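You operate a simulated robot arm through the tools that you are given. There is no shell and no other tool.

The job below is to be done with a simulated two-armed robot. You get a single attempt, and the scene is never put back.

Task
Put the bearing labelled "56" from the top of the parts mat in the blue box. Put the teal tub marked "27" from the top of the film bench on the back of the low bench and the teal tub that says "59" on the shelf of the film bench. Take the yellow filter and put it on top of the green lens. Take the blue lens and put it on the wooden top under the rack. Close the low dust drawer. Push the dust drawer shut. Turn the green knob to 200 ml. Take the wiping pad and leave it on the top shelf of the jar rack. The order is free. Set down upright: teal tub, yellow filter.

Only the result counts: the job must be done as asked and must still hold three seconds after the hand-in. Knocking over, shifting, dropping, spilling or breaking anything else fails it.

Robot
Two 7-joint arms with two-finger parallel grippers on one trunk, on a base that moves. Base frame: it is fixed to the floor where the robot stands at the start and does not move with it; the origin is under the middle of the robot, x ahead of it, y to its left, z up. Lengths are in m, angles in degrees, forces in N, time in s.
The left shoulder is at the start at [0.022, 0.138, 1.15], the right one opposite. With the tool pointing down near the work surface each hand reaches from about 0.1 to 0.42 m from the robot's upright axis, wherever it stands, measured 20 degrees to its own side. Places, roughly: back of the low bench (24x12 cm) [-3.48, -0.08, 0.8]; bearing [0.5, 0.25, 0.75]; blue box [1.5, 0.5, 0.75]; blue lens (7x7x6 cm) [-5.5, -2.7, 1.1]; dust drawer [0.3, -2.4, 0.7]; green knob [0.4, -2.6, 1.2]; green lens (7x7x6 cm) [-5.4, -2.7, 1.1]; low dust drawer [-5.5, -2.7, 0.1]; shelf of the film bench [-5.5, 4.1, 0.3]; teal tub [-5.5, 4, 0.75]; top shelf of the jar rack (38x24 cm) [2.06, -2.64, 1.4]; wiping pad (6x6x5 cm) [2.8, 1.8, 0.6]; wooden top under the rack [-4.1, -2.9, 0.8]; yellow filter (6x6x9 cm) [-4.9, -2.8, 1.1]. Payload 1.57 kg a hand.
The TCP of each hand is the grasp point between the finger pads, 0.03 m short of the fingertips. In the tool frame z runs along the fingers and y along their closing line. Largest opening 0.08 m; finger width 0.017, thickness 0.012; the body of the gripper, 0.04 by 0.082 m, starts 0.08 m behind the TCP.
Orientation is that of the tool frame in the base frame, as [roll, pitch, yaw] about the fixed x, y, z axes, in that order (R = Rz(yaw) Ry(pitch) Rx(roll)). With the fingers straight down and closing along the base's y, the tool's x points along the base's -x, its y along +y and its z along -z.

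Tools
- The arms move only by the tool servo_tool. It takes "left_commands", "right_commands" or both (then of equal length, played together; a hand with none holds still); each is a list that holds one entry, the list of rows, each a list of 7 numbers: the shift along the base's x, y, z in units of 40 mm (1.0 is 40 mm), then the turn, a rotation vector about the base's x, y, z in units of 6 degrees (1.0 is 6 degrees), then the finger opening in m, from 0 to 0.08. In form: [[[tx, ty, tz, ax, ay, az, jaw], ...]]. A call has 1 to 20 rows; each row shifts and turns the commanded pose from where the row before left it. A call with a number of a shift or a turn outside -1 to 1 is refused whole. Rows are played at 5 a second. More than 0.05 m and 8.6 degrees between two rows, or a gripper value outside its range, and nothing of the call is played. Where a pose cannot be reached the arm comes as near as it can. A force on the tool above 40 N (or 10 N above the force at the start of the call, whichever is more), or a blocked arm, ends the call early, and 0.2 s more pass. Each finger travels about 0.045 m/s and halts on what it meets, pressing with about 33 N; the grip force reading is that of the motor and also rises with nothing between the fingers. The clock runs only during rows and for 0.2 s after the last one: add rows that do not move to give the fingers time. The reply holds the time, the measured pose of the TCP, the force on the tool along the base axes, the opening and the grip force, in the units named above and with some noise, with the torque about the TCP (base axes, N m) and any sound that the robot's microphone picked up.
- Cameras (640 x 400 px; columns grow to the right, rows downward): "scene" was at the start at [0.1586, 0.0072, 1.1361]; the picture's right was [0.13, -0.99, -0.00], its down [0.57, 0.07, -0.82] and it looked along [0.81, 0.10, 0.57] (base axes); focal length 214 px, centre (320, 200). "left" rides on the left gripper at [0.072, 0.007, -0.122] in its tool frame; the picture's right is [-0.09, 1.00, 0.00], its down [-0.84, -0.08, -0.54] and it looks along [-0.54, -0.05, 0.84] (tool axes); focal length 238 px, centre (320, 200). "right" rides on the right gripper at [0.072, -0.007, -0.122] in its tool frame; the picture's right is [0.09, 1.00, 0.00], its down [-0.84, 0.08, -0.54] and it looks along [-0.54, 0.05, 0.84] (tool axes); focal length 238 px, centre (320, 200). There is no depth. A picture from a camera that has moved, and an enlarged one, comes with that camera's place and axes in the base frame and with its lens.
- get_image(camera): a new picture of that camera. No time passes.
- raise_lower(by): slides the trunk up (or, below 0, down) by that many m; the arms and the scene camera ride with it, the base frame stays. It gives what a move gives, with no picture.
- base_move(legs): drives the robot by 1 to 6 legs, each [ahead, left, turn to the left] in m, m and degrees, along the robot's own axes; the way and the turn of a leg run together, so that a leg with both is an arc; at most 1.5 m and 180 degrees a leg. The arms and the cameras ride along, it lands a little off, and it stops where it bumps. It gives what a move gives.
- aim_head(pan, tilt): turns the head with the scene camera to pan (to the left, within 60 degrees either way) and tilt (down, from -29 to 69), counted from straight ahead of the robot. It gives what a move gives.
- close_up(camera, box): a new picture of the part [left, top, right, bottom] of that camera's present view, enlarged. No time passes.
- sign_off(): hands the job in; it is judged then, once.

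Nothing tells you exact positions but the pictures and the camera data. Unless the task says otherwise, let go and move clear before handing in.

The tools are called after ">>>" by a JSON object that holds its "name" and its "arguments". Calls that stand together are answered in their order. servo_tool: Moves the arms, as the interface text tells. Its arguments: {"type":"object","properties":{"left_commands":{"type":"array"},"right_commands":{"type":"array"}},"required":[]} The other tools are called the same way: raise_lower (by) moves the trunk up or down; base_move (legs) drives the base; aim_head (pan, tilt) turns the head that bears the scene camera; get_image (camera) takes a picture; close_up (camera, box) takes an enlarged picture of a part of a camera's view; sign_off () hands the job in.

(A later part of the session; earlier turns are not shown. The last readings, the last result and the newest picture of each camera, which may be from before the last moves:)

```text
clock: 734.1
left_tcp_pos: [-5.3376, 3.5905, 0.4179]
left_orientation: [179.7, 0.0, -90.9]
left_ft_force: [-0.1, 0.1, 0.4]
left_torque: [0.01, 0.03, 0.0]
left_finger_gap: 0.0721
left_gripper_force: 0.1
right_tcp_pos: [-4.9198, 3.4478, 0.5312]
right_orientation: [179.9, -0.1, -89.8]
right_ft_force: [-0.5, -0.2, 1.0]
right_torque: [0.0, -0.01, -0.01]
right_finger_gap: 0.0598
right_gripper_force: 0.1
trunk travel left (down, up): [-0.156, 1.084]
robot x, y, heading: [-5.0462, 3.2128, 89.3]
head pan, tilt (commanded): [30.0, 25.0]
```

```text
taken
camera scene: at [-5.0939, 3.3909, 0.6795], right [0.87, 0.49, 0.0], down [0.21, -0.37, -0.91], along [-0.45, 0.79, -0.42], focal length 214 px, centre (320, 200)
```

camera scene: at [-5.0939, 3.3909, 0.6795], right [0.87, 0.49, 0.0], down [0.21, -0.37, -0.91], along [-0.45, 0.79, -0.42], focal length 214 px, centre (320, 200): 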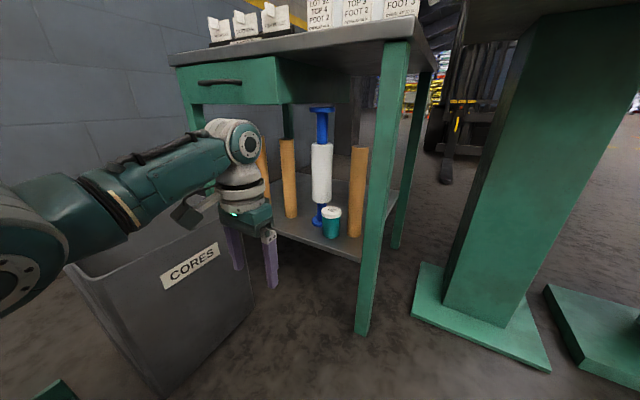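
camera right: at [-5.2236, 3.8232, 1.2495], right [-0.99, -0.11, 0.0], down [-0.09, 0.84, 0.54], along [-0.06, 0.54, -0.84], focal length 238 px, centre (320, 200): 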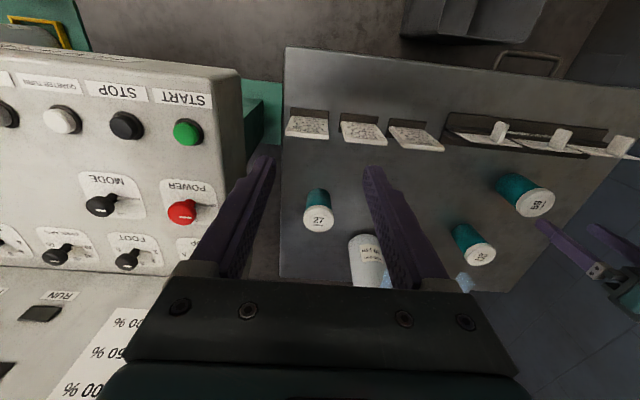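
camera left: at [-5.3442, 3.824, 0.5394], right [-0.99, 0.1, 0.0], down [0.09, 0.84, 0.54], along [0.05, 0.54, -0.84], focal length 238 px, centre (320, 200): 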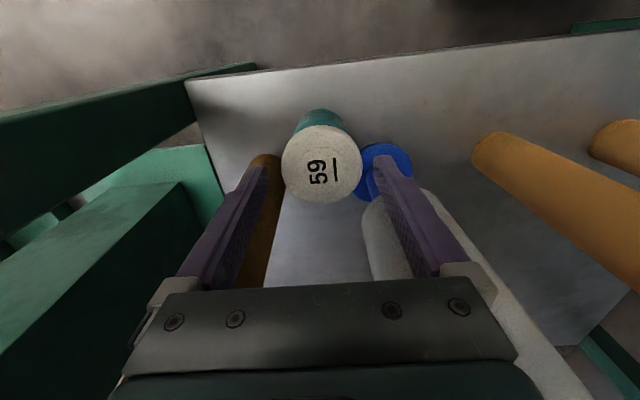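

Tub 59 stands upright on the shelf and the cores and roll are untouched. For tub 27 I'll approach at a slant (heading 60°) so the right arm stays clear of the console. First raise and turn.

>>> {"name": "raise_lower", "arguments": {"by": 0.4}}

>>> {"name": "raise_lower", "arguments": {"by": 0.1}}

>>> {"name": "servo_tool", "arguments": {"left_commands": [[[0, 0, 0.5, 0, 0, 0, 0.08], [0, 0, 0.5, 0, 0, 0, 0.08], [0, 0, 0.5, 0, 0, 0, 0.08], [0, 0, 0, 0, 0, 0, 0.08]]]}}

>>> {"name": "base_move", "arguments": {"legs": [[0, 0, -29], [0.15, 0.2, 0]]}}

>>> {"name": "aim_head", "arguments": {"pan": 25, "tilt": 35}}

>>> {"name": "get_image", "arguments": {"camera": "scene"}}

>>> {"name": "get_image", "arguments": {"camera": "left"}}

```text
clock: 737.9
left_tcp_pos: [-5.3379, 3.5894, 0.8171]
left_orientation: [179.8, 0.0, -90.8]
left_ft_force: [-0.7, 0.7, 0.3]
left_torque: [0.01, -0.01, 0.0]
left_finger_gap: 0.0718
left_gripper_force: 0.1
right_tcp_pos: [-4.9209, 3.446, 0.9293]
right_orientation: [179.9, -0.2, -89.8]
right_ft_force: [-0.3, -0.5, 0.4]
right_torque: [-0.02, 0.02, 0.0]
right_finger_gap: 0.06
right_gripper_force: 0.1
trunk travel left (down, up): [-0.556, 0.684]
robot x, y, heading: [-5.046, 3.2143, 89.2]
head pan, tilt (commanded): [30.0, 25.0]
```

```text
clock: 739.3
left_tcp_pos: [-5.3381, 3.5907, 0.9181]
left_orientation: [179.7, 0.0, -90.7]
left_ft_force: [0.7, -0.2, -0.5]
left_torque: [0.01, 0.01, 0.0]
left_finger_gap: 0.072
left_gripper_force: 0.0
right_tcp_pos: [-4.9203, 3.447, 1.0308]
right_orientation: [179.8, -0.2, -89.9]
right_ft_force: [0.0, 0.6, 0.1]
right_torque: [0.02, -0.02, 0.0]
right_finger_gap: 0.0599
right_gripper_force: 0.1
trunk travel left (down, up): [-0.656, 0.584]
robot x, y, heading: [-5.049, 3.2128, 89.6]
head pan, tilt (commanded): [30.0, 25.0]
```

```text
clock: 740.3
left_tcp_pos: [-5.3388, 3.5907, 0.9764]
left_orientation: [179.8, -0.1, -90.7]
left_ft_force: [-0.1, 0.8, 0.5]
left_torque: [0.0, -0.03, -0.01]
left_finger_gap: 0.0803
left_gripper_force: 0.0
right_tcp_pos: [-4.9201, 3.4477, 1.0301]
right_orientation: [-180.0, -0.1, -89.9]
right_ft_force: [0.6, -0.1, 0.2]
right_torque: [0.0, 0.01, -0.03]
right_finger_gap: 0.0601
right_gripper_force: 0.1
trunk travel left (down, up): [-0.656, 0.584]
robot x, y, heading: [-5.047, 3.2068, 89.4]
head pan, tilt (commanded): [30.0, 25.0]
```

```text
clock: 743.5
left_tcp_pos: [-5.2179, 3.9105, 0.9764]
left_orientation: [179.8, -0.1, -119.8]
left_ft_force: [-0.1, -0.2, -0.5]
left_torque: [-0.02, 0.01, 0.0]
left_finger_gap: 0.0801
left_gripper_force: 0.2
right_tcp_pos: [-4.923, 3.5817, 1.0313]
right_orientation: [179.8, -0.1, -118.8]
right_ft_force: [0.0, 0.1, -1.4]
right_torque: [0.0, -0.04, -0.01]
right_finger_gap: 0.0602
right_gripper_force: 0.1
trunk travel left (down, up): [-0.656, 0.584]
robot x, y, heading: [-5.1491, 3.4382, 60.5]
head pan, tilt (commanded): [30.0, 25.0]
```

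```text
clock: 744.2
left_tcp_pos: [-5.2179, 3.9087, 0.9773]
left_orientation: [179.8, -0.1, -119.9]
left_ft_force: [0.2, 0.9, 0.2]
left_torque: [-0.02, -0.02, 0.01]
left_finger_gap: 0.0801
left_gripper_force: 0.0
right_tcp_pos: [-4.9229, 3.5825, 1.0308]
right_orientation: [179.9, -0.2, -118.8]
right_ft_force: [0.2, 0.3, -0.1]
right_torque: [0.01, 0.03, -0.02]
right_finger_gap: 0.0598
right_gripper_force: 0.1
trunk travel left (down, up): [-0.656, 0.584]
robot x, y, heading: [-5.1481, 3.4359, 60.6]
head pan, tilt (commanded): [25.0, 35.0]
```

```text
taken
camera scene: at [-5.094, 3.6107, 1.1637], right [1.0, -0.08, 0.0], down [-0.05, -0.57, -0.82], along [0.06, 0.82, -0.57], focal length 214 px, centre (320, 200)
```

scene: 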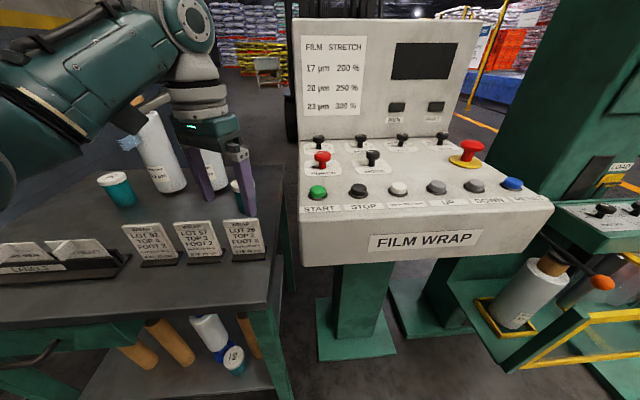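

```text
taken
camera left: at [-5.2596, 3.851, 1.0986], right [-0.82, 0.57, 0.0], down [0.48, 0.69, 0.54], along [0.31, 0.45, -0.84], focal length 238 px, centre (320, 200)
```

left: 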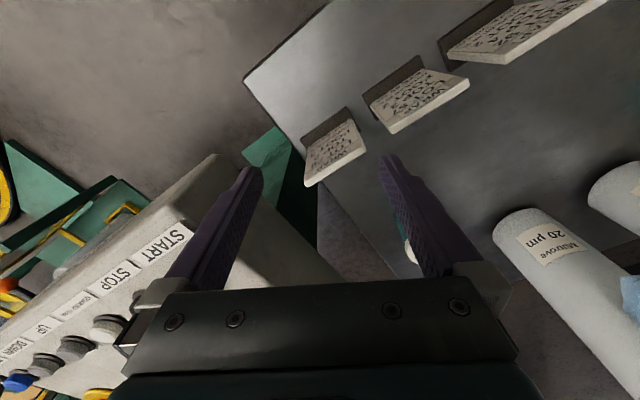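

The hand is left of the console and in front of tub 27. I'll move diagonally in, keeping between the console and the film roll.

>>> {"name": "base_move", "arguments": {"legs": [[0.1, 0.1, 0]]}}

>>> {"name": "get_image", "arguments": {"camera": "left"}}

>>> {"name": "get_image", "arguments": {"camera": "scene"}}

```text
clock: 745.6
left_tcp_pos: [-5.2584, 4.0464, 0.9761]
left_orientation: [179.8, 0.0, -119.7]
left_ft_force: [0.4, -0.4, 0.3]
left_torque: [-0.01, 0.03, 0.01]
left_finger_gap: 0.0799
left_gripper_force: 0.0
right_tcp_pos: [-4.9607, 3.7186, 1.0304]
right_orientation: [179.9, -0.1, -118.8]
right_ft_force: [0.5, -0.4, -0.4]
right_torque: [-0.01, -0.01, -0.02]
right_finger_gap: 0.0601
right_gripper_force: 0.1
trunk travel left (down, up): [-0.656, 0.584]
robot x, y, heading: [-5.1856, 3.5754, 60.4]
head pan, tilt (commanded): [25.0, 35.0]
```

```text
taken
camera left: at [-5.2984, 3.9879, 1.0985], right [-0.82, 0.57, 0.0], down [0.48, 0.69, 0.54], along [0.31, 0.45, -0.84], focal length 238 px, centre (320, 200)
```

left: 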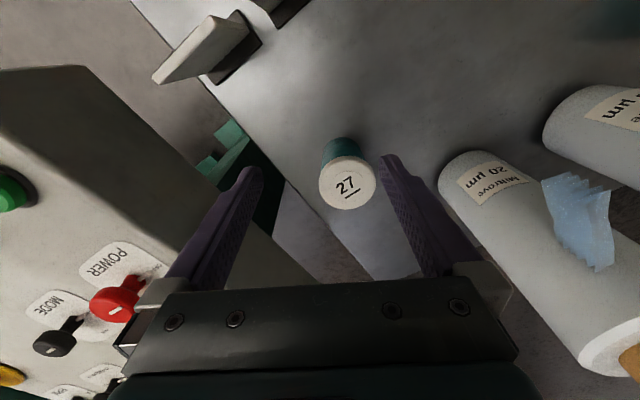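

```text
taken
camera scene: at [-5.1326, 3.7478, 1.1636], right [1.0, -0.08, 0.0], down [-0.05, -0.57, -0.82], along [0.06, 0.82, -0.57], focal length 214 px, centre (320, 200)
```

scene: 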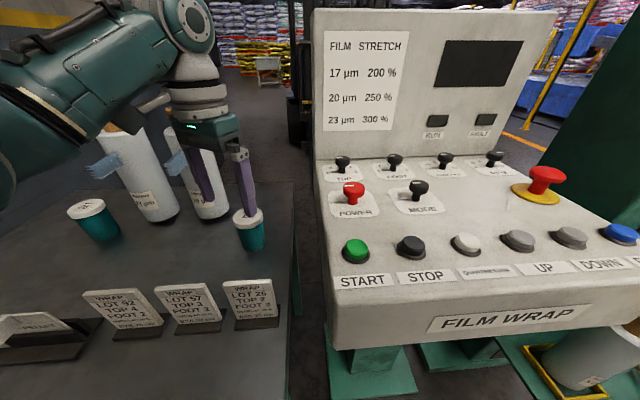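

>>> {"name": "base_move", "arguments": {"legs": [[0.045, 0.025, 0]]}}

>>> {"name": "get_image", "arguments": {"camera": "left"}}

```text
clock: 746.5
left_tcp_pos: [-5.2581, 4.0969, 0.9769]
left_orientation: [179.8, 0.0, -119.8]
left_ft_force: [0.7, -0.7, 0.4]
left_torque: [0.01, 0.0, -0.01]
left_finger_gap: 0.08
left_gripper_force: 0.1
right_tcp_pos: [-4.961, 3.7701, 1.0307]
right_orientation: [179.9, -0.1, -118.8]
right_ft_force: [0.6, -0.3, 0.3]
right_torque: [0.0, 0.03, 0.0]
right_finger_gap: 0.0601
right_gripper_force: 0.1
trunk travel left (down, up): [-0.656, 0.584]
robot x, y, heading: [-5.1857, 3.6234, 60.5]
head pan, tilt (commanded): [25.0, 35.0]
```

```text
taken
camera left: at [-5.2979, 4.0388, 1.0985], right [-0.82, 0.57, 0.0], down [0.48, 0.69, 0.54], along [0.31, 0.45, -0.84], focal length 238 px, centre (320, 200)
```

left: 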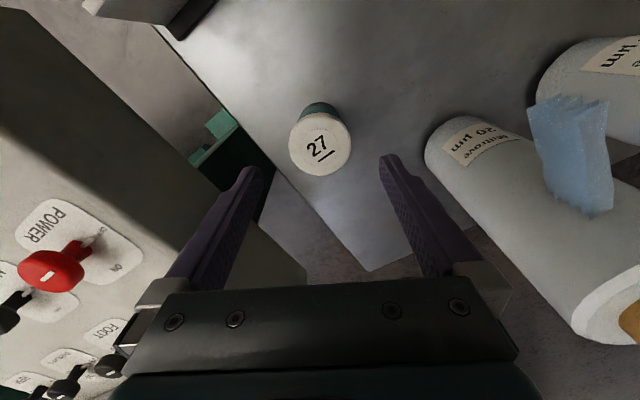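

>>> {"name": "servo_tool", "arguments": {"left_commands": [[[0.06, 0.09, 0, 0, 0, 0, 0.08], [0.06, 0.09, 0, 0, 0, 0, 0.08], [0, 0, 0, 0, 0, 0, 0.08], [0, 0, 0, 0, 0, 0, 0.08]]], "right_commands": [[[-0.2, -0.35, 0.5, 0, 0, 0, 0.06], [-0.2, -0.35, 0.5, 0, 0, 0, 0.06], [-0.2, -0.35, 0.5, 0, 0, 0, 0.06], [0, 0, 0, 0, 0, 0, 0.06]]]}}

>>> {"name": "raise_lower", "arguments": {"by": -0.09}}

>>> {"name": "get_image", "arguments": {"camera": "left"}}

>>> {"name": "get_image", "arguments": {"camera": "scene"}}

```text
clock: 747.5
left_tcp_pos: [-5.2527, 4.1047, 0.9756]
left_orientation: [179.8, 0.0, -119.6]
left_ft_force: [0.4, -0.5, -0.1]
left_torque: [-0.02, 0.01, 0.04]
left_finger_gap: 0.0799
left_gripper_force: 0.1
right_tcp_pos: [-4.9842, 3.7355, 1.0918]
right_orientation: [179.8, -0.2, -118.8]
right_ft_force: [0.5, 0.7, -0.4]
right_torque: [0.01, -0.01, 0.01]
right_finger_gap: 0.0599
right_gripper_force: 0.0
right hand out of reach, approached as far as the arm can: row 3
trunk travel left (down, up): [-0.656, 0.584]
robot x, y, heading: [-5.1857, 3.6236, 60.6]
head pan, tilt (commanded): [25.0, 35.0]
```

```text
clock: 748.8
left_tcp_pos: [-5.2529, 4.1035, 0.8868]
left_orientation: [179.8, 0.0, -119.6]
left_ft_force: [0.1, 0.0, -0.2]
left_torque: [-0.01, -0.02, -0.01]
left_finger_gap: 0.0801
left_gripper_force: 0.0
right_tcp_pos: [-4.9848, 3.7353, 1.0023]
right_orientation: [179.9, -0.3, -118.8]
right_ft_force: [-0.1, 0.4, 0.4]
right_torque: [-0.05, 0.0, 0.03]
right_finger_gap: 0.0601
right_gripper_force: 0.1
trunk travel left (down, up): [-0.566, 0.674]
robot x, y, heading: [-5.1858, 3.624, 60.2]
head pan, tilt (commanded): [25.0, 35.0]
```

```text
taken
camera left: at [-5.2927, 4.0457, 1.0078], right [-0.82, 0.57, 0.0], down [0.48, 0.69, 0.54], along [0.31, 0.45, -0.84], focal length 238 px, centre (320, 200)
```

left: 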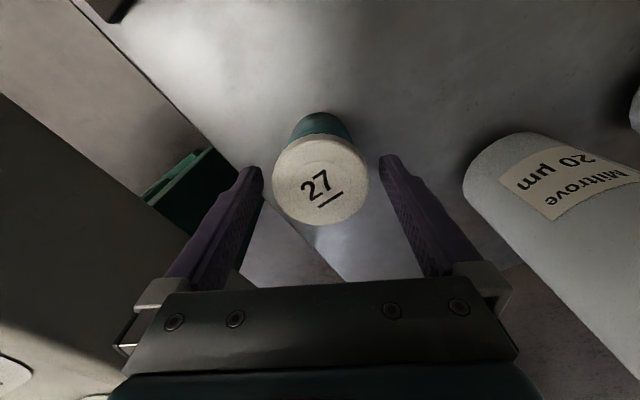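

```text
taken
camera scene: at [-5.1321, 3.7986, 1.0736], right [1.0, -0.08, 0.0], down [-0.05, -0.57, -0.82], along [0.06, 0.82, -0.57], focal length 214 px, centre (320, 200)
```

scene: 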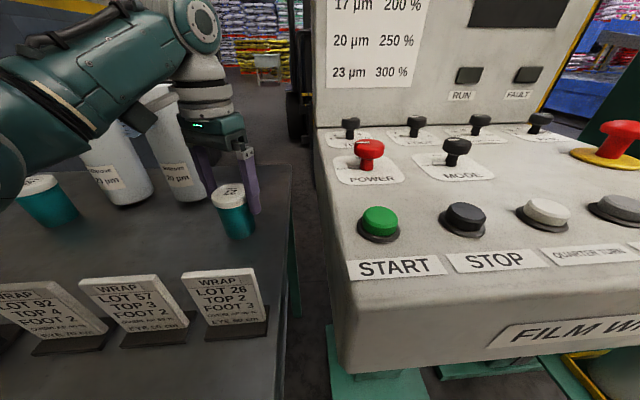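

Aligned over tub 27. I'll lower the last 4 cm and grip.

>>> {"name": "raise_lower", "arguments": {"by": -0.042}}

>>> {"name": "servo_tool", "arguments": {"left_commands": [[[0, 0, 0, 0, 0, 0, 0.07], [0, 0, 0, 0, 0, 0, 0.06], [0, 0, 0, 0, 0, 0, 0.045], [0, 0, 0, 0, 0, 0, 0.03], [0, 0, 0, 0, 0, 0, 0.03]]]}}

>>> {"name": "get_image", "arguments": {"camera": "left"}}

```text
clock: 749.6
left_tcp_pos: [-5.2514, 4.1051, 0.8436]
left_orientation: [179.8, 0.0, -119.7]
left_ft_force: [0.8, -0.5, -0.3]
left_torque: [0.0, -0.01, -0.02]
left_finger_gap: 0.0799
left_gripper_force: 0.1
right_tcp_pos: [-4.9825, 3.7352, 0.9595]
right_orientation: [179.9, -0.1, -118.8]
right_ft_force: [-0.8, -0.2, 0.6]
right_torque: [0.01, 0.01, -0.03]
right_finger_gap: 0.0601
right_gripper_force: 0.2
trunk travel left (down, up): [-0.524, 0.716]
robot x, y, heading: [-5.1869, 3.6217, 60.5]
head pan, tilt (commanded): [25.0, 35.0]
```

```text
clock: 750.8
left_tcp_pos: [-5.2518, 4.1032, 0.8443]
left_orientation: [179.7, 0.0, -119.7]
left_ft_force: [-0.8, 0.3, 0.9]
left_torque: [0.01, -0.03, 0.0]
left_finger_gap: 0.059
left_gripper_force: 33.4
right_tcp_pos: [-4.984, 3.7349, 0.9595]
right_orientation: [179.9, -0.2, -118.8]
right_ft_force: [-0.4, 0.5, 0.2]
right_torque: [0.0, -0.02, 0.0]
right_finger_gap: 0.0601
right_gripper_force: 0.1
trunk travel left (down, up): [-0.524, 0.716]
robot x, y, heading: [-5.1857, 3.6255, 60.4]
head pan, tilt (commanded): [25.0, 35.0]
```

```text
taken
camera left: at [-5.2929, 4.0457, 0.9658], right [-0.82, 0.57, 0.0], down [0.48, 0.69, 0.54], along [0.31, 0.45, -0.84], focal length 238 px, centre (320, 200)
```

left: 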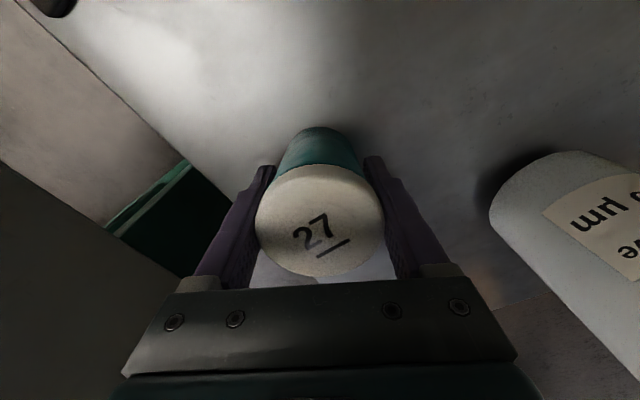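

Tub 27 is gripped. I'll lift and retrace the same path out.

>>> {"name": "raise_lower", "arguments": {"by": 0.14}}

>>> {"name": "base_move", "arguments": {"legs": [[-0.145, -0.125, 0], [-0.25, -0.2, 0]]}}

>>> {"name": "aim_head", "arguments": {"pan": 35, "tilt": 35}}

>>> {"name": "get_image", "arguments": {"camera": "scene"}}

>>> {"name": "get_image", "arguments": {"camera": "left"}}

```text
clock: 752.5
left_tcp_pos: [-5.2504, 4.1031, 0.9836]
left_orientation: [179.7, 0.0, -119.7]
left_ft_force: [0.6, -0.7, -1.9]
left_torque: [-0.02, 0.0, 0.0]
left_finger_gap: 0.0585
left_gripper_force: 32.8
right_tcp_pos: [-4.9831, 3.7342, 1.1001]
right_orientation: [179.9, -0.2, -118.8]
right_ft_force: [0.1, -0.3, 0.9]
right_torque: [0.0, -0.02, 0.01]
right_finger_gap: 0.0599
right_gripper_force: 0.0
trunk travel left (down, up): [-0.664, 0.576]
robot x, y, heading: [-5.184, 3.6223, 60.4]
head pan, tilt (commanded): [25.0, 35.0]
```

```text
clock: 755.8
left_tcp_pos: [-5.1616, 3.6021, 0.9834]
left_orientation: [179.8, 0.1, -119.7]
left_ft_force: [-0.2, 0.2, -2.3]
left_torque: [0.02, 0.01, -0.01]
left_finger_gap: 0.0586
left_gripper_force: 33.2
right_tcp_pos: [-4.8943, 3.2323, 1.0995]
right_orientation: [179.8, -0.1, -118.9]
right_ft_force: [-1.3, -0.1, -0.3]
right_torque: [0.02, -0.01, -0.03]
right_finger_gap: 0.0603
right_gripper_force: 0.1
trunk travel left (down, up): [-0.664, 0.576]
robot x, y, heading: [-5.0956, 3.1242, 60.5]
head pan, tilt (commanded): [25.0, 35.0]
```

```text
clock: 756.5
left_tcp_pos: [-5.1616, 3.6014, 0.9845]
left_orientation: [179.8, 0.0, -119.8]
left_ft_force: [0.5, 0.5, -2.1]
left_torque: [0.0, 0.0, -0.02]
left_finger_gap: 0.0587
left_gripper_force: 33.5
right_tcp_pos: [-4.8952, 3.2316, 1.0991]
right_orientation: [180.0, -0.2, -118.9]
right_ft_force: [-0.4, -0.1, 0.6]
right_torque: [-0.01, 0.03, 0.02]
right_finger_gap: 0.0601
right_gripper_force: 0.1
trunk travel left (down, up): [-0.664, 0.576]
robot x, y, heading: [-5.1002, 3.124, 60.1]
head pan, tilt (commanded): [35.0, 35.0]
```

```text
taken
camera scene: at [-5.0584, 3.2961, 1.1716], right [1.0, 0.09, 0.0], down [0.05, -0.57, -0.82], along [-0.08, 0.82, -0.57], focal length 214 px, centre (320, 200)
```

scene: 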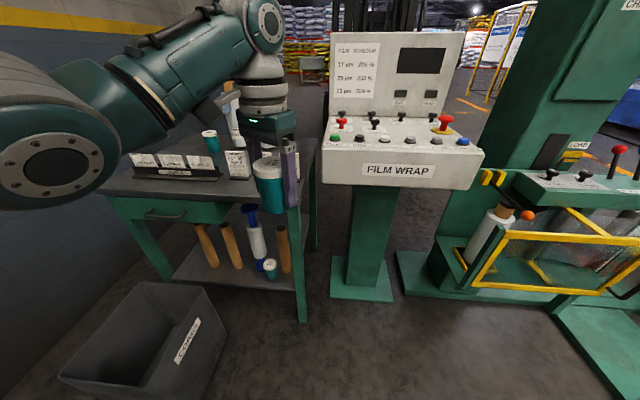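

```text
taken
camera left: at [-5.2032, 3.5436, 1.1057], right [-0.82, 0.58, 0.0], down [0.49, 0.69, 0.54], along [0.31, 0.44, -0.84], focal length 238 px, centre (320, 200)
```

left: 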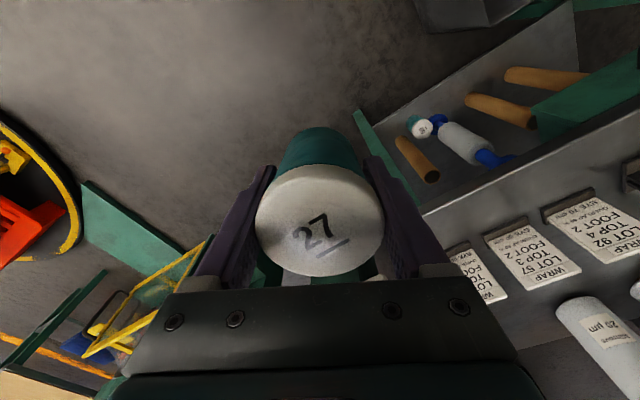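

Tub 27 is held and everything on the film bench is intact. I'll carry it back around the benches to the south aisle.

>>> {"name": "base_move", "arguments": {"legs": [[-0.39, -0.57, 0], [0, 0, -60.5], [0, -1.15, 0], [1.5, 0, 0], [1.4, 0, 0]]}}

>>> {"name": "get_image", "arguments": {"camera": "left"}}

```text
clock: 782.1
left_tcp_pos: [-1.4827, 1.7345, 0.9847]
left_orientation: [179.8, 0.1, -178.3]
left_ft_force: [0.4, 0.9, -2.6]
left_torque: [-0.05, -0.01, 0.0]
left_finger_gap: 0.0585
left_gripper_force: 33.2
right_tcp_pos: [-1.6565, 1.3131, 1.1005]
right_orientation: [180.0, -0.2, -177.1]
right_ft_force: [-0.1, 0.1, 0.1]
right_torque: [0.0, 0.01, 0.01]
right_finger_gap: 0.0601
right_gripper_force: 0.1
trunk travel left (down, up): [-0.664, 0.576]
robot x, y, heading: [-1.8553, 1.4271, 2.1]
head pan, tilt (commanded): [35.0, 35.0]
```

```text
taken
camera left: at [-1.5547, 1.739, 1.1057], right [0.06, 1.0, 0.0], down [0.84, -0.05, 0.54], along [0.54, -0.03, -0.84], focal length 238 px, centre (320, 200)
```

left: 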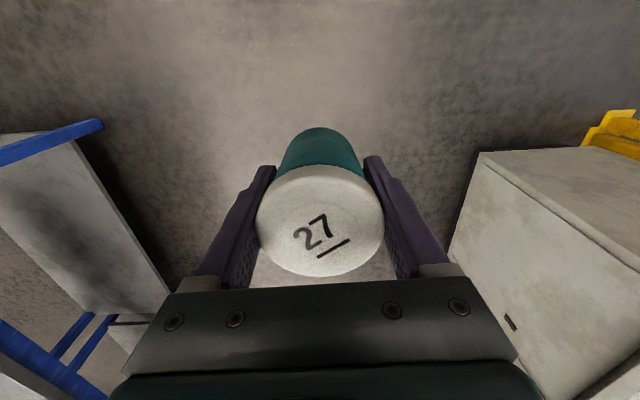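

>>> {"name": "base_move", "arguments": {"legs": [[0, 0, -92], [1.4, 0, 0], [1.35, 0, 0]]}}

>>> {"name": "aim_head", "arguments": {"pan": 0, "tilt": 20}}

>>> {"name": "get_image", "arguments": {"camera": "scene"}}

```text
clock: 799.4
left_tcp_pos: [-1.5642, -1.7071, 0.9839]
left_orientation: [179.8, 0.1, 89.9]
left_ft_force: [0.1, 0.7, -2.8]
left_torque: [0.0, 0.04, 0.0]
left_finger_gap: 0.0586
left_gripper_force: 33.0
right_tcp_pos: [-1.9806, -1.5178, 1.0992]
right_orientation: [179.9, -0.3, 90.9]
right_ft_force: [-0.8, 0.2, 0.3]
right_torque: [0.0, 0.02, 0.03]
right_finger_gap: 0.0599
right_gripper_force: 0.1
trunk travel left (down, up): [-0.664, 0.576]
robot x, y, heading: [-1.8604, -1.3219, -89.8]
head pan, tilt (commanded): [35.0, 35.0]
```

```text
clock: 800.4
left_tcp_pos: [-1.5643, -1.7056, 0.9841]
left_orientation: [179.8, 0.1, 89.8]
left_ft_force: [0.2, 0.2, -2.5]
left_torque: [-0.02, 0.01, -0.01]
left_finger_gap: 0.0586
left_gripper_force: 32.5
right_tcp_pos: [-1.9802, -1.5183, 1.1001]
right_orientation: [179.9, -0.2, 91.0]
right_ft_force: [0.7, 0.0, 0.0]
right_torque: [-0.03, -0.01, 0.0]
right_finger_gap: 0.06
right_gripper_force: 0.1
trunk travel left (down, up): [-0.664, 0.576]
robot x, y, heading: [-1.8607, -1.3214, -90.0]
head pan, tilt (commanded): [0.0, 20.0]
```

```text
taken
camera scene: at [-1.861, -1.5161, 1.1954], right [-1.0, 0.0, 0.0], down [0.0, 0.34, -0.94], along [0.0, -0.94, -0.34], focal length 214 px, centre (320, 200)
```

scene: 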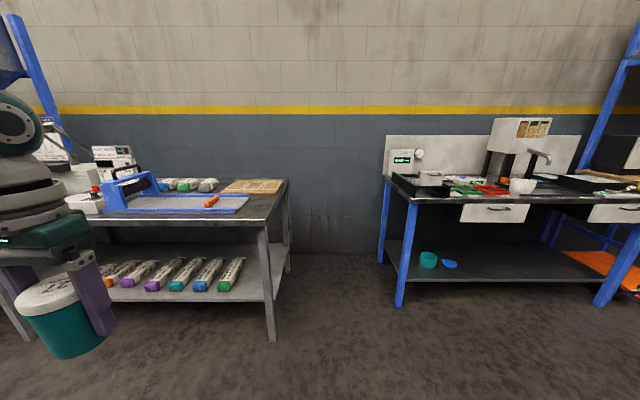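

Now in the south aisle. I'll strafe west to x ≈ −3.2 and turn to face the low bench.

>>> {"name": "base_move", "arguments": {"legs": [[0, -1.34, 0], [0, 0, 180]]}}

>>> {"name": "aim_head", "arguments": {"pan": 10, "tilt": 20}}

>>> {"name": "get_image", "arguments": {"camera": "scene"}}

>>> {"name": "close_up", "arguments": {"camera": "scene", "box": [160, 100, 480, 300]}}

```text
clock: 814.6
left_tcp_pos: [-3.5228, -0.9477, 0.9843]
left_orientation: [179.8, -0.1, -87.1]
left_ft_force: [-0.3, 0.5, -1.4]
left_torque: [0.0, 0.01, 0.03]
left_finger_gap: 0.0584
left_gripper_force: 33.1
right_tcp_pos: [-3.097, -1.115, 1.1]
right_orientation: [179.9, -0.2, -86.2]
right_ft_force: [-0.3, 0.5, 0.1]
right_torque: [0.0, 0.0, -0.03]
right_finger_gap: 0.0602
right_gripper_force: 0.0
trunk travel left (down, up): [-0.664, 0.576]
robot x, y, heading: [-3.2081, -1.3174, 93.2]
head pan, tilt (commanded): [0.0, 20.0]
```

```text
clock: 815.4
left_tcp_pos: [-3.5227, -0.9488, 0.9823]
left_orientation: [179.8, 0.0, -87.1]
left_ft_force: [-0.5, 0.0, -1.9]
left_torque: [0.03, 0.0, 0.0]
left_finger_gap: 0.0586
left_gripper_force: 32.9
right_tcp_pos: [-3.0972, -1.1144, 1.1007]
right_orientation: [179.9, -0.3, -86.2]
right_ft_force: [-0.3, -0.2, -0.9]
right_torque: [0.03, -0.01, -0.01]
right_finger_gap: 0.06
right_gripper_force: 0.0
trunk travel left (down, up): [-0.664, 0.576]
robot x, y, heading: [-3.21, -1.3152, 93.1]
head pan, tilt (commanded): [10.0, 20.0]
```

```text
taken
camera scene: at [-3.2371, -1.126, 1.1954], right [0.97, 0.23, 0.0], down [0.08, -0.33, -0.94], along [-0.21, 0.92, -0.34], focal length 214 px, centre (320, 200)
```

scene: 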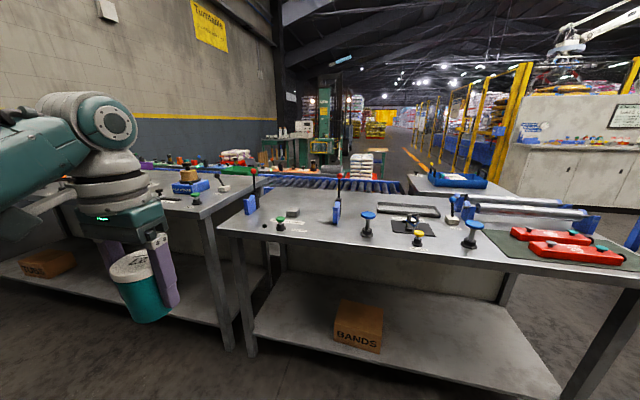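

```text
2.00 times, centred on (320, 200) of scene
camera zoom: at [-3.2371, -1.126, 1.1954], right [0.97, 0.23, 0.0], down [0.08, -0.33, -0.94], along [-0.21, 0.92, -0.34], focal length 429 px, centre (320, 200)
```

zoom: 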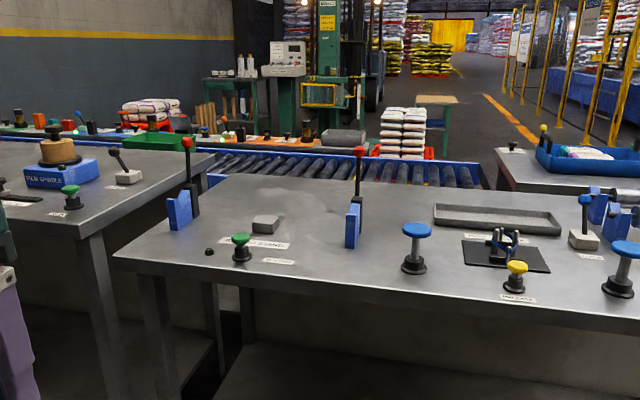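

The target area is the free zone at the back of this bench, between the jig posts. I'll drive closer for a better look.

>>> {"name": "base_move", "arguments": {"legs": [[0.35, 0, -3.1]]}}

>>> {"name": "aim_head", "arguments": {"pan": 15, "tilt": 35}}

>>> {"name": "get_image", "arguments": {"camera": "scene"}}

>>> {"name": "get_image", "arguments": {"camera": "left"}}

```text
clock: 817.6
left_tcp_pos: [-3.5107, -0.5794, 0.9829]
left_orientation: [179.7, 0.0, -90.0]
left_ft_force: [-0.6, 0.3, -2.1]
left_torque: [0.03, 0.04, -0.04]
left_finger_gap: 0.0584
left_gripper_force: 33.1
right_tcp_pos: [-3.0968, -0.7679, 1.0994]
right_orientation: [179.8, -0.2, -89.2]
right_ft_force: [0.2, 0.1, 0.5]
right_torque: [-0.02, 0.01, 0.0]
right_finger_gap: 0.0601
right_gripper_force: 0.1
trunk travel left (down, up): [-0.664, 0.576]
robot x, y, heading: [-3.2214, -0.9623, 90.1]
head pan, tilt (commanded): [10.0, 20.0]
```

```text
clock: 818.4
left_tcp_pos: [-3.5112, -0.5793, 0.984]
left_orientation: [179.8, -0.1, -90.1]
left_ft_force: [0.1, 0.0, -2.1]
left_torque: [-0.02, 0.02, 0.0]
left_finger_gap: 0.0586
left_gripper_force: 33.2
right_tcp_pos: [-3.0967, -0.768, 1.0992]
right_orientation: [179.9, -0.3, -89.1]
right_ft_force: [-0.4, 0.6, 0.5]
right_torque: [0.01, -0.01, 0.0]
right_finger_gap: 0.0601
right_gripper_force: 0.0
trunk travel left (down, up): [-0.664, 0.576]
robot x, y, heading: [-3.2214, -0.9618, 90.2]
head pan, tilt (commanded): [15.0, 35.0]
```

```text
taken
camera scene: at [-3.2434, -0.7793, 1.1716], right [0.97, 0.26, 0.0], down [0.15, -0.55, -0.82], along [-0.21, 0.79, -0.57], focal length 214 px, centre (320, 200)
```

scene: 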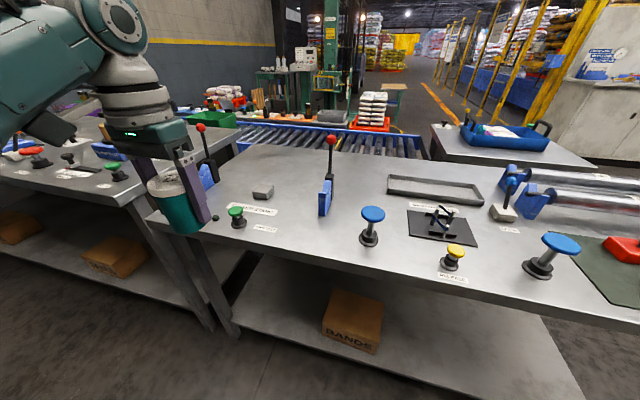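

```text
taken
camera left: at [-3.5184, -0.6502, 1.1055], right [-1.0, 0.09, 0.0], down [0.08, 0.84, 0.54], along [0.05, 0.54, -0.84], focal length 238 px, centre (320, 200)
```

left: 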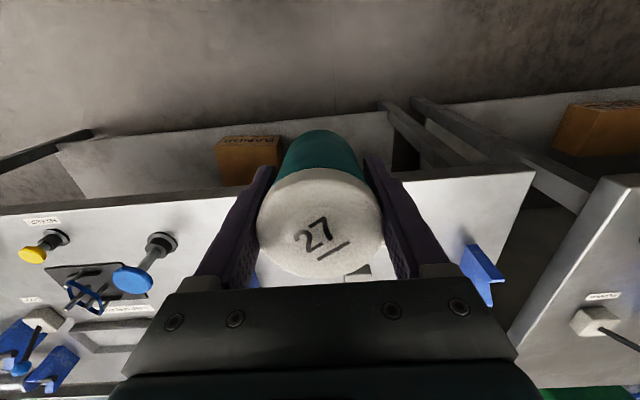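

The target spot is about [−3.50, −0.09], behind the grey block and between the two red-ball levers. I'll drive in along x ≈ −3.21 with the tub above everything.

>>> {"name": "base_move", "arguments": {"legs": [[0.3, 0, 0]]}}

>>> {"name": "get_image", "arguments": {"camera": "scene"}}

>>> {"name": "get_image", "arguments": {"camera": "left"}}

```text
clock: 820.5
left_tcp_pos: [-3.5077, -0.2791, 0.9842]
left_orientation: [179.8, -0.1, -90.6]
left_ft_force: [-0.5, 0.5, -2.1]
left_torque: [0.02, -0.02, 0.01]
left_finger_gap: 0.0586
left_gripper_force: 32.5
right_tcp_pos: [-3.0943, -0.4716, 1.099]
right_orientation: [179.9, -0.3, -89.7]
right_ft_force: [0.1, 0.3, -0.3]
right_torque: [-0.02, 0.01, 0.0]
right_finger_gap: 0.06
right_gripper_force: 0.1
trunk travel left (down, up): [-0.664, 0.576]
robot x, y, heading: [-3.2189, -0.6674, 89.6]
head pan, tilt (commanded): [15.0, 35.0]
```

```text
taken
camera scene: at [-3.241, -0.481, 1.1716], right [0.97, 0.25, 0.0], down [0.14, -0.56, -0.82], along [-0.21, 0.79, -0.57], focal length 214 px, centre (320, 200)
```

scene: 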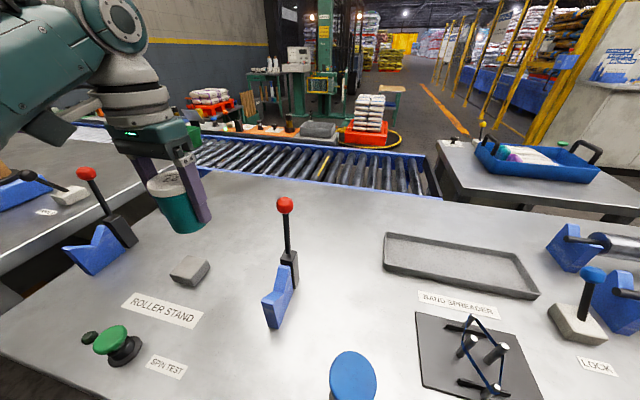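

```text
taken
camera left: at [-3.5149, -0.3496, 1.1055], right [-0.99, 0.1, 0.0], down [0.09, 0.84, 0.54], along [0.05, 0.54, -0.84], focal length 238 px, centre (320, 200)
```

left: 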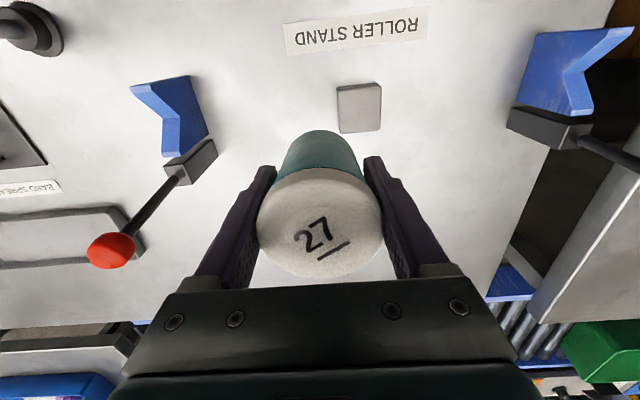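

Good view of the roller stand. The back zone beyond the grey block is free. I'll move the last 0.17 m forward.

>>> {"name": "base_move", "arguments": {"legs": [[0.17, 0, 0]]}}

>>> {"name": "get_image", "arguments": {"camera": "left"}}

>>> {"name": "get_image", "arguments": {"camera": "scene"}}

```text
clock: 821.9
left_tcp_pos: [-3.5056, -0.1073, 0.9832]
left_orientation: [179.8, -0.1, -90.8]
left_ft_force: [0.6, 0.2, -2.3]
left_torque: [0.01, -0.02, -0.01]
left_finger_gap: 0.0585
left_gripper_force: 32.8
right_tcp_pos: [-3.0921, -0.3025, 1.0992]
right_orientation: [180.0, -0.3, -90.0]
right_ft_force: [-0.2, 0.6, -0.4]
right_torque: [-0.02, -0.01, -0.02]
right_finger_gap: 0.06
right_gripper_force: 0.0
trunk travel left (down, up): [-0.664, 0.576]
robot x, y, heading: [-3.2144, -0.4987, 89.1]
head pan, tilt (commanded): [15.0, 35.0]
```

```text
taken
camera left: at [-3.5119, -0.1788, 1.1054], right [-0.99, 0.11, 0.0], down [0.09, 0.84, 0.54], along [0.05, 0.54, -0.84], focal length 238 px, centre (320, 200)
```

left: 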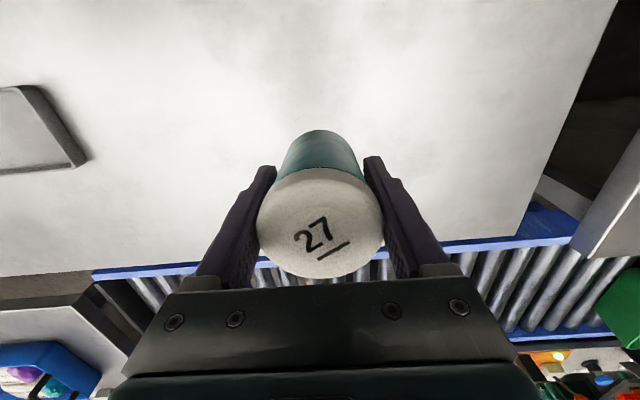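

```text
taken
camera scene: at [-3.2386, -0.3114, 1.1716], right [0.97, 0.25, 0.0], down [0.14, -0.56, -0.82], along [-0.2, 0.79, -0.57], focal length 214 px, centre (320, 200)
```

scene: 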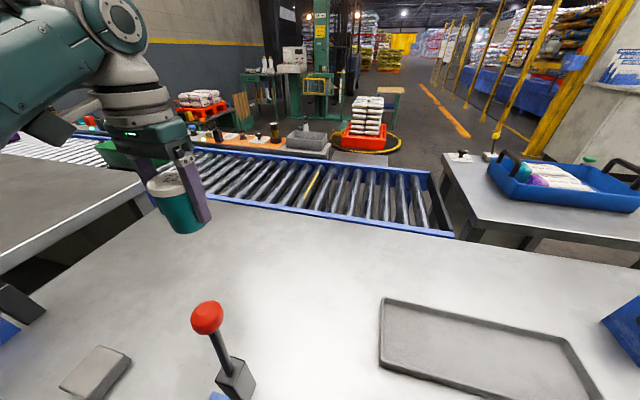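

The back zone is clear. I'll shift slightly to [−3.49, −0.085] and lower the tub with the arm.

>>> {"name": "servo_tool", "arguments": {"left_commands": [[[0.2, 0.3, 0, 0, 0, 0, 0.03], [0.2, 0.25, 0, 0, 0, 0, 0.03], [0, 0, -0.6, 0, 0, 0, 0.03], [0, 0, -0.6, 0, 0, 0, 0.03], [0, 0, -0.6, 0, 0, 0, 0.03], [0, 0, -0.4, 0, 0, 0, 0.03], [0, 0, 0, 0, 0, 0, 0.03]]]}}

>>> {"name": "get_image", "arguments": {"camera": "left"}}

>>> {"name": "get_image", "arguments": {"camera": "scene"}}

```text
clock: 823.5
left_tcp_pos: [-3.4879, -0.0872, 0.8951]
left_orientation: [180.0, -0.1, -91.0]
left_ft_force: [0.2, -0.1, -2.5]
left_torque: [-0.01, 0.01, -0.02]
left_finger_gap: 0.0583
left_gripper_force: 33.5
right_tcp_pos: [-3.0927, -0.3025, 1.1007]
right_orientation: [179.9, -0.3, -89.9]
right_ft_force: [0.6, 0.0, -0.9]
right_torque: [0.0, -0.01, -0.02]
right_finger_gap: 0.06
right_gripper_force: 0.0
trunk travel left (down, up): [-0.664, 0.576]
robot x, y, heading: [-3.2175, -0.4949, 89.4]
head pan, tilt (commanded): [15.0, 35.0]
```

```text
taken
camera left: at [-3.4952, -0.1584, 1.0171], right [-0.99, 0.11, 0.0], down [0.09, 0.84, 0.54], along [0.05, 0.54, -0.84], focal length 238 px, centre (320, 200)
```

left: 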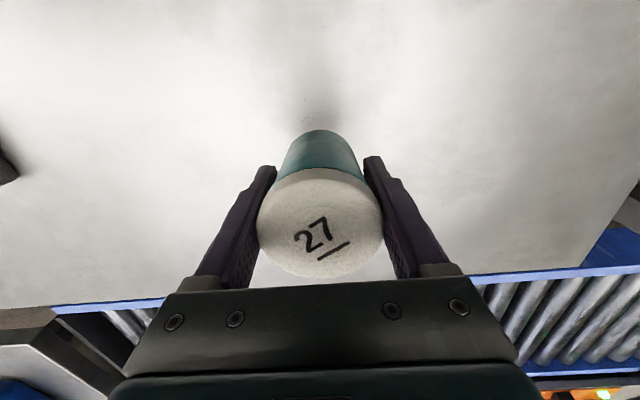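

```text
taken
camera scene: at [-3.2386, -0.3115, 1.1716], right [0.97, 0.25, 0.0], down [0.14, -0.56, -0.82], along [-0.2, 0.79, -0.57], focal length 214 px, centre (320, 200)
```

scene: 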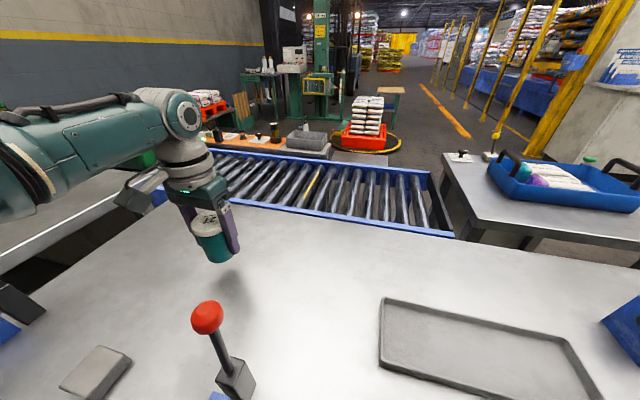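

Nearly down. Slow steps to contact.

>>> {"name": "servo_tool", "arguments": {"left_commands": [[[0, 0, -0.2, 0, 0, 0, 0.03], [0, 0, -0.15, 0, 0, 0, 0.03], [0, 0, -0.1, 0, 0, 0, 0.03], [0, 0, -0.1, 0, 0, 0, 0.03], [0, 0, -0.1, 0, 0, 0, 0.03], [0, 0, 0, 0, 0, 0, 0.03]]]}}

```text
clock: 824.9
left_tcp_pos: [-3.4878, -0.0853, 0.8705]
left_orientation: [179.8, -0.2, -90.8]
left_ft_force: [-0.2, -0.2, -2.2]
left_torque: [0.01, 0.03, -0.02]
left_finger_gap: 0.0585
left_gripper_force: 32.9
right_tcp_pos: [-3.093, -0.3026, 1.0999]
right_orientation: [179.9, -0.3, -89.8]
right_ft_force: [-0.2, -0.3, 0.3]
right_torque: [0.03, 0.01, 0.01]
right_finger_gap: 0.0601
right_gripper_force: 0.0
trunk travel left (down, up): [-0.664, 0.576]
robot x, y, heading: [-3.215, -0.4988, 89.3]
head pan, tilt (commanded): [15.0, 35.0]
```

>>> {"name": "servo_tool", "arguments": {"left_commands": [[[0, 0, -0.1, 0, 0, 0, 0.03], [0, 0, -0.1, 0, 0, 0, 0.03], [0, 0, -0.1, 0, 0, 0, 0.03], [0, 0, -0.1, 0, 0, 0, 0.03], [0, 0, 0, 0, 0, 0, 0.03]]]}}

>>> {"name": "get_image", "arguments": {"camera": "scene"}}

```text
clock: 826.1
left_tcp_pos: [-3.4901, -0.086, 0.853]
left_orientation: [179.8, -0.1, -90.9]
left_ft_force: [-0.2, -1.2, -1.5]
left_torque: [0.0, 0.0, 0.02]
left_finger_gap: 0.0583
left_gripper_force: 32.8
right_tcp_pos: [-3.0928, -0.3022, 1.0992]
right_orientation: [179.9, -0.3, -89.9]
right_ft_force: [-0.4, -0.3, 0.1]
right_torque: [0.02, 0.03, 0.01]
right_finger_gap: 0.0599
right_gripper_force: 0.1
trunk travel left (down, up): [-0.664, 0.576]
robot x, y, heading: [-3.2143, -0.4997, 89.5]
head pan, tilt (commanded): [15.0, 35.0]
```

```text
taken
camera scene: at [-3.2386, -0.3115, 1.1716], right [0.97, 0.25, 0.0], down [0.14, -0.56, -0.82], along [-0.2, 0.79, -0.57], focal length 214 px, centre (320, 200)
```

scene: 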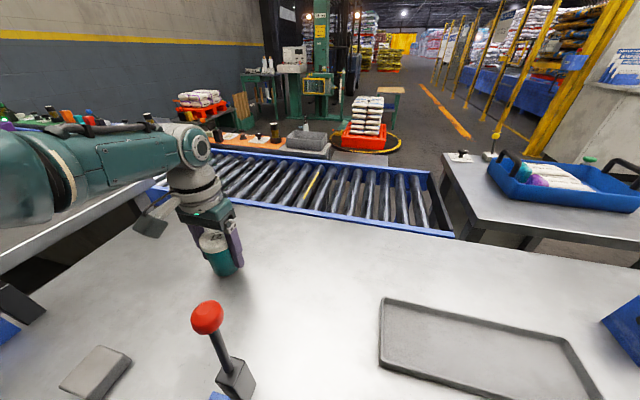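

>>> {"name": "servo_tool", "arguments": {"left_commands": [[[0, 0, -0.1, 0, 0, 0, 0.03], [0, 0, -0.1, 0, 0, 0, 0.03], [0, 0, -0.1, 0, 0, 0, 0.03], [0, 0, -0.1, 0, 0, 0, 0.03], [0, 0, 0, 0, 0, 0, 0.03]]]}}

```text
clock: 827.3
left_tcp_pos: [-3.4916, -0.0822, 0.84]
left_orientation: [179.7, 0.3, -90.9]
left_ft_force: [2.4, -4.3, 34.4]
left_torque: [0.34, -0.24, -0.14]
left_finger_gap: 0.0585
left_gripper_force: 32.4
right_tcp_pos: [-3.0935, -0.3004, 1.0998]
right_orientation: [179.8, -0.1, -89.9]
right_ft_force: [0.3, 0.4, -0.1]
right_torque: [0.02, 0.0, 0.02]
right_finger_gap: 0.06
right_gripper_force: 0.1
trunk travel left (down, up): [-0.664, 0.576]
robot x, y, heading: [-3.214, -0.4943, 89.4]
head pan, tilt (commanded): [15.0, 35.0]
```

Contact at 34 N. I'll ease off slightly, open the fingers, and lift straight up.

>>> {"name": "servo_tool", "arguments": {"left_commands": [[[0, 0, 0.04, 0, 0, 0, 0.03], [0, 0, 0, 0, 0, 0, 0.06], [0, 0, 0, 0, 0, 0, 0.068], [0, 0, 0, 0, 0, 0, 0.075], [0, 0, 0, 0, 0, 0, 0.075], [0, 0, 0.4, 0, 0, 0, 0.075], [0, 0, 0.6, 0, 0, 0, 0.075], [0, 0, 0.7, 0, 0, 0, 0.075], [0, 0, 0.7, 0, 0, 0, 0.075], [0, 0, 0.7, 0, 0, 0, 0.075]]]}}

>>> {"name": "get_image", "arguments": {"camera": "left"}}

>>> {"name": "get_image", "arguments": {"camera": "scene"}}

```text
clock: 829.5
left_tcp_pos: [-3.4887, -0.0861, 0.9612]
left_orientation: [179.8, 0.0, -90.9]
left_ft_force: [-0.2, 0.1, 0.5]
left_torque: [0.01, 0.0, 0.0]
left_finger_gap: 0.0749
left_gripper_force: 0.1
right_tcp_pos: [-3.0927, -0.3016, 1.0994]
right_orientation: [179.9, -0.4, -89.8]
right_ft_force: [0.1, 1.2, 0.6]
right_torque: [0.02, 0.0, 0.01]
right_finger_gap: 0.06
right_gripper_force: 0.0
trunk travel left (down, up): [-0.664, 0.576]
robot x, y, heading: [-3.215, -0.4961, 89.5]
head pan, tilt (commanded): [15.0, 35.0]
```

```text
taken
camera left: at [-3.4961, -0.1565, 1.0826], right [-0.99, 0.11, 0.0], down [0.09, 0.84, 0.54], along [0.05, 0.54, -0.84], focal length 238 px, centre (320, 200)
```

left: 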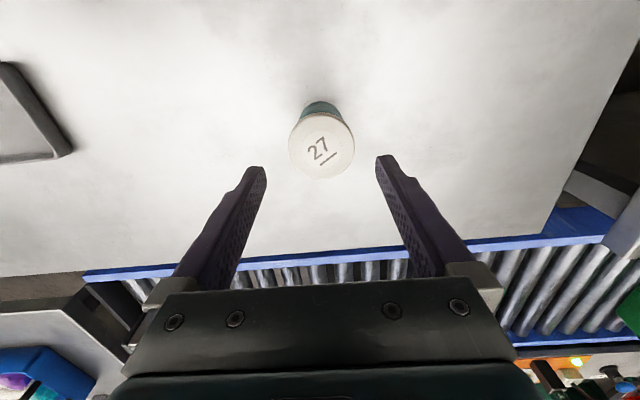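

```text
taken
camera scene: at [-3.2387, -0.3113, 1.1716], right [0.97, 0.25, 0.0], down [0.14, -0.56, -0.82], along [-0.2, 0.79, -0.57], focal length 214 px, centre (320, 200)
```

scene: 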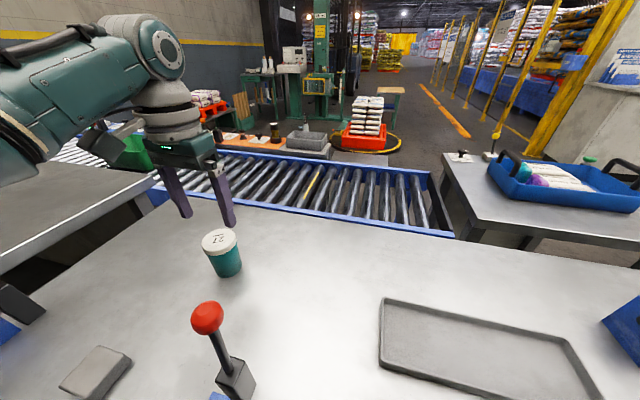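

Tub 27 stands upright at the back of the bench. I'll back away and take a last look at the cabinet area before handing in.

>>> {"name": "base_move", "arguments": {"legs": [[-0.8, 0, 0]]}}

>>> {"name": "aim_head", "arguments": {"pan": 10, "tilt": 20}}

>>> {"name": "get_image", "arguments": {"camera": "scene"}}

>>> {"name": "base_move", "arguments": {"legs": [[0, 0, 130]]}}

>>> {"name": "aim_head", "arguments": {"pan": 0, "tilt": 15}}

>>> {"name": "get_image", "arguments": {"camera": "scene"}}

```text
clock: 833.8
left_tcp_pos: [-3.4982, -0.8822, 0.9606]
left_orientation: [179.9, -0.1, -90.9]
left_ft_force: [0.4, 0.4, 0.3]
left_torque: [0.01, -0.01, -0.01]
left_finger_gap: 0.0751
left_gripper_force: 0.0
right_tcp_pos: [-3.1018, -1.0992, 1.0996]
right_orientation: [179.9, -0.2, -89.9]
right_ft_force: [0.1, 0.4, 0.5]
right_torque: [0.01, 0.02, 0.0]
right_finger_gap: 0.0604
right_gripper_force: 0.1
trunk travel left (down, up): [-0.664, 0.576]
robot x, y, heading: [-3.2269, -1.2922, 89.4]
head pan, tilt (commanded): [15.0, 35.0]
```

```text
clock: 834.6
left_tcp_pos: [-3.4983, -0.8826, 0.9602]
left_orientation: [179.8, -0.2, -90.9]
left_ft_force: [-0.4, 0.4, -0.5]
left_torque: [0.02, 0.02, 0.02]
left_finger_gap: 0.0751
left_gripper_force: 0.1
right_tcp_pos: [-3.1019, -1.0981, 1.0999]
right_orientation: [179.9, -0.2, -90.0]
right_ft_force: [0.2, -0.4, 0.2]
right_torque: [-0.01, -0.01, -0.01]
right_finger_gap: 0.0601
right_gripper_force: 0.0
trunk travel left (down, up): [-0.664, 0.576]
robot x, y, heading: [-3.2245, -1.291, 89.1]
head pan, tilt (commanded): [10.0, 20.0]
```

```text
taken
camera scene: at [-3.2415, -1.1016, 1.1954], right [0.99, 0.16, 0.0], down [0.06, -0.34, -0.94], along [-0.15, 0.93, -0.34], focal length 214 px, centre (320, 200)
```

scene: 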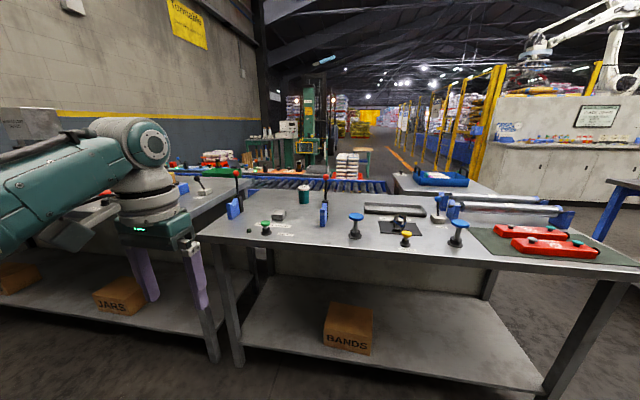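

```text
clock: 840.3
left_tcp_pos: [-3.3732, -1.7628, 0.9609]
left_orientation: [179.9, -0.1, 38.1]
left_ft_force: [-0.2, 0.0, 0.5]
left_torque: [0.01, 0.0, -0.02]
left_finger_gap: 0.0752
left_gripper_force: 0.1
right_tcp_pos: [-3.4532, -1.3181, 1.1001]
right_orientation: [179.9, -0.3, 39.0]
right_ft_force: [-0.2, 0.2, 0.3]
right_torque: [-0.02, -0.02, -0.02]
right_finger_gap: 0.0599
right_gripper_force: 0.1
trunk travel left (down, up): [-0.664, 0.576]
robot x, y, heading: [-3.2267, -1.2911, -141.6]
head pan, tilt (commanded): [10.0, 20.0]
```

```text
clock: 841.0
left_tcp_pos: [-3.3732, -1.7626, 0.9597]
left_orientation: [179.7, -0.1, 38.0]
left_ft_force: [-0.1, -0.2, 0.4]
left_torque: [-0.01, 0.01, -0.02]
left_finger_gap: 0.0749
left_gripper_force: 0.1
right_tcp_pos: [-3.4536, -1.3189, 1.0997]
right_orientation: [179.8, -0.4, 39.1]
right_ft_force: [-0.1, -0.3, -0.2]
right_torque: [-0.02, 0.01, -0.02]
right_finger_gap: 0.0599
right_gripper_force: 0.0
trunk travel left (down, up): [-0.664, 0.576]
robot x, y, heading: [-3.2238, -1.2947, -141.8]
head pan, tilt (commanded): [0.0, 15.0]
```

```text
taken
camera scene: at [-3.3795, -1.413, 1.2036], right [-0.62, 0.79, 0.0], down [0.2, 0.16, -0.97], along [-0.76, -0.6, -0.26], focal length 214 px, centre (320, 200)
```

scene: 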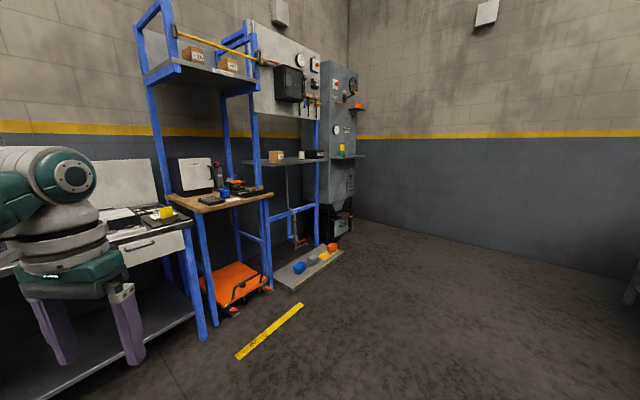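

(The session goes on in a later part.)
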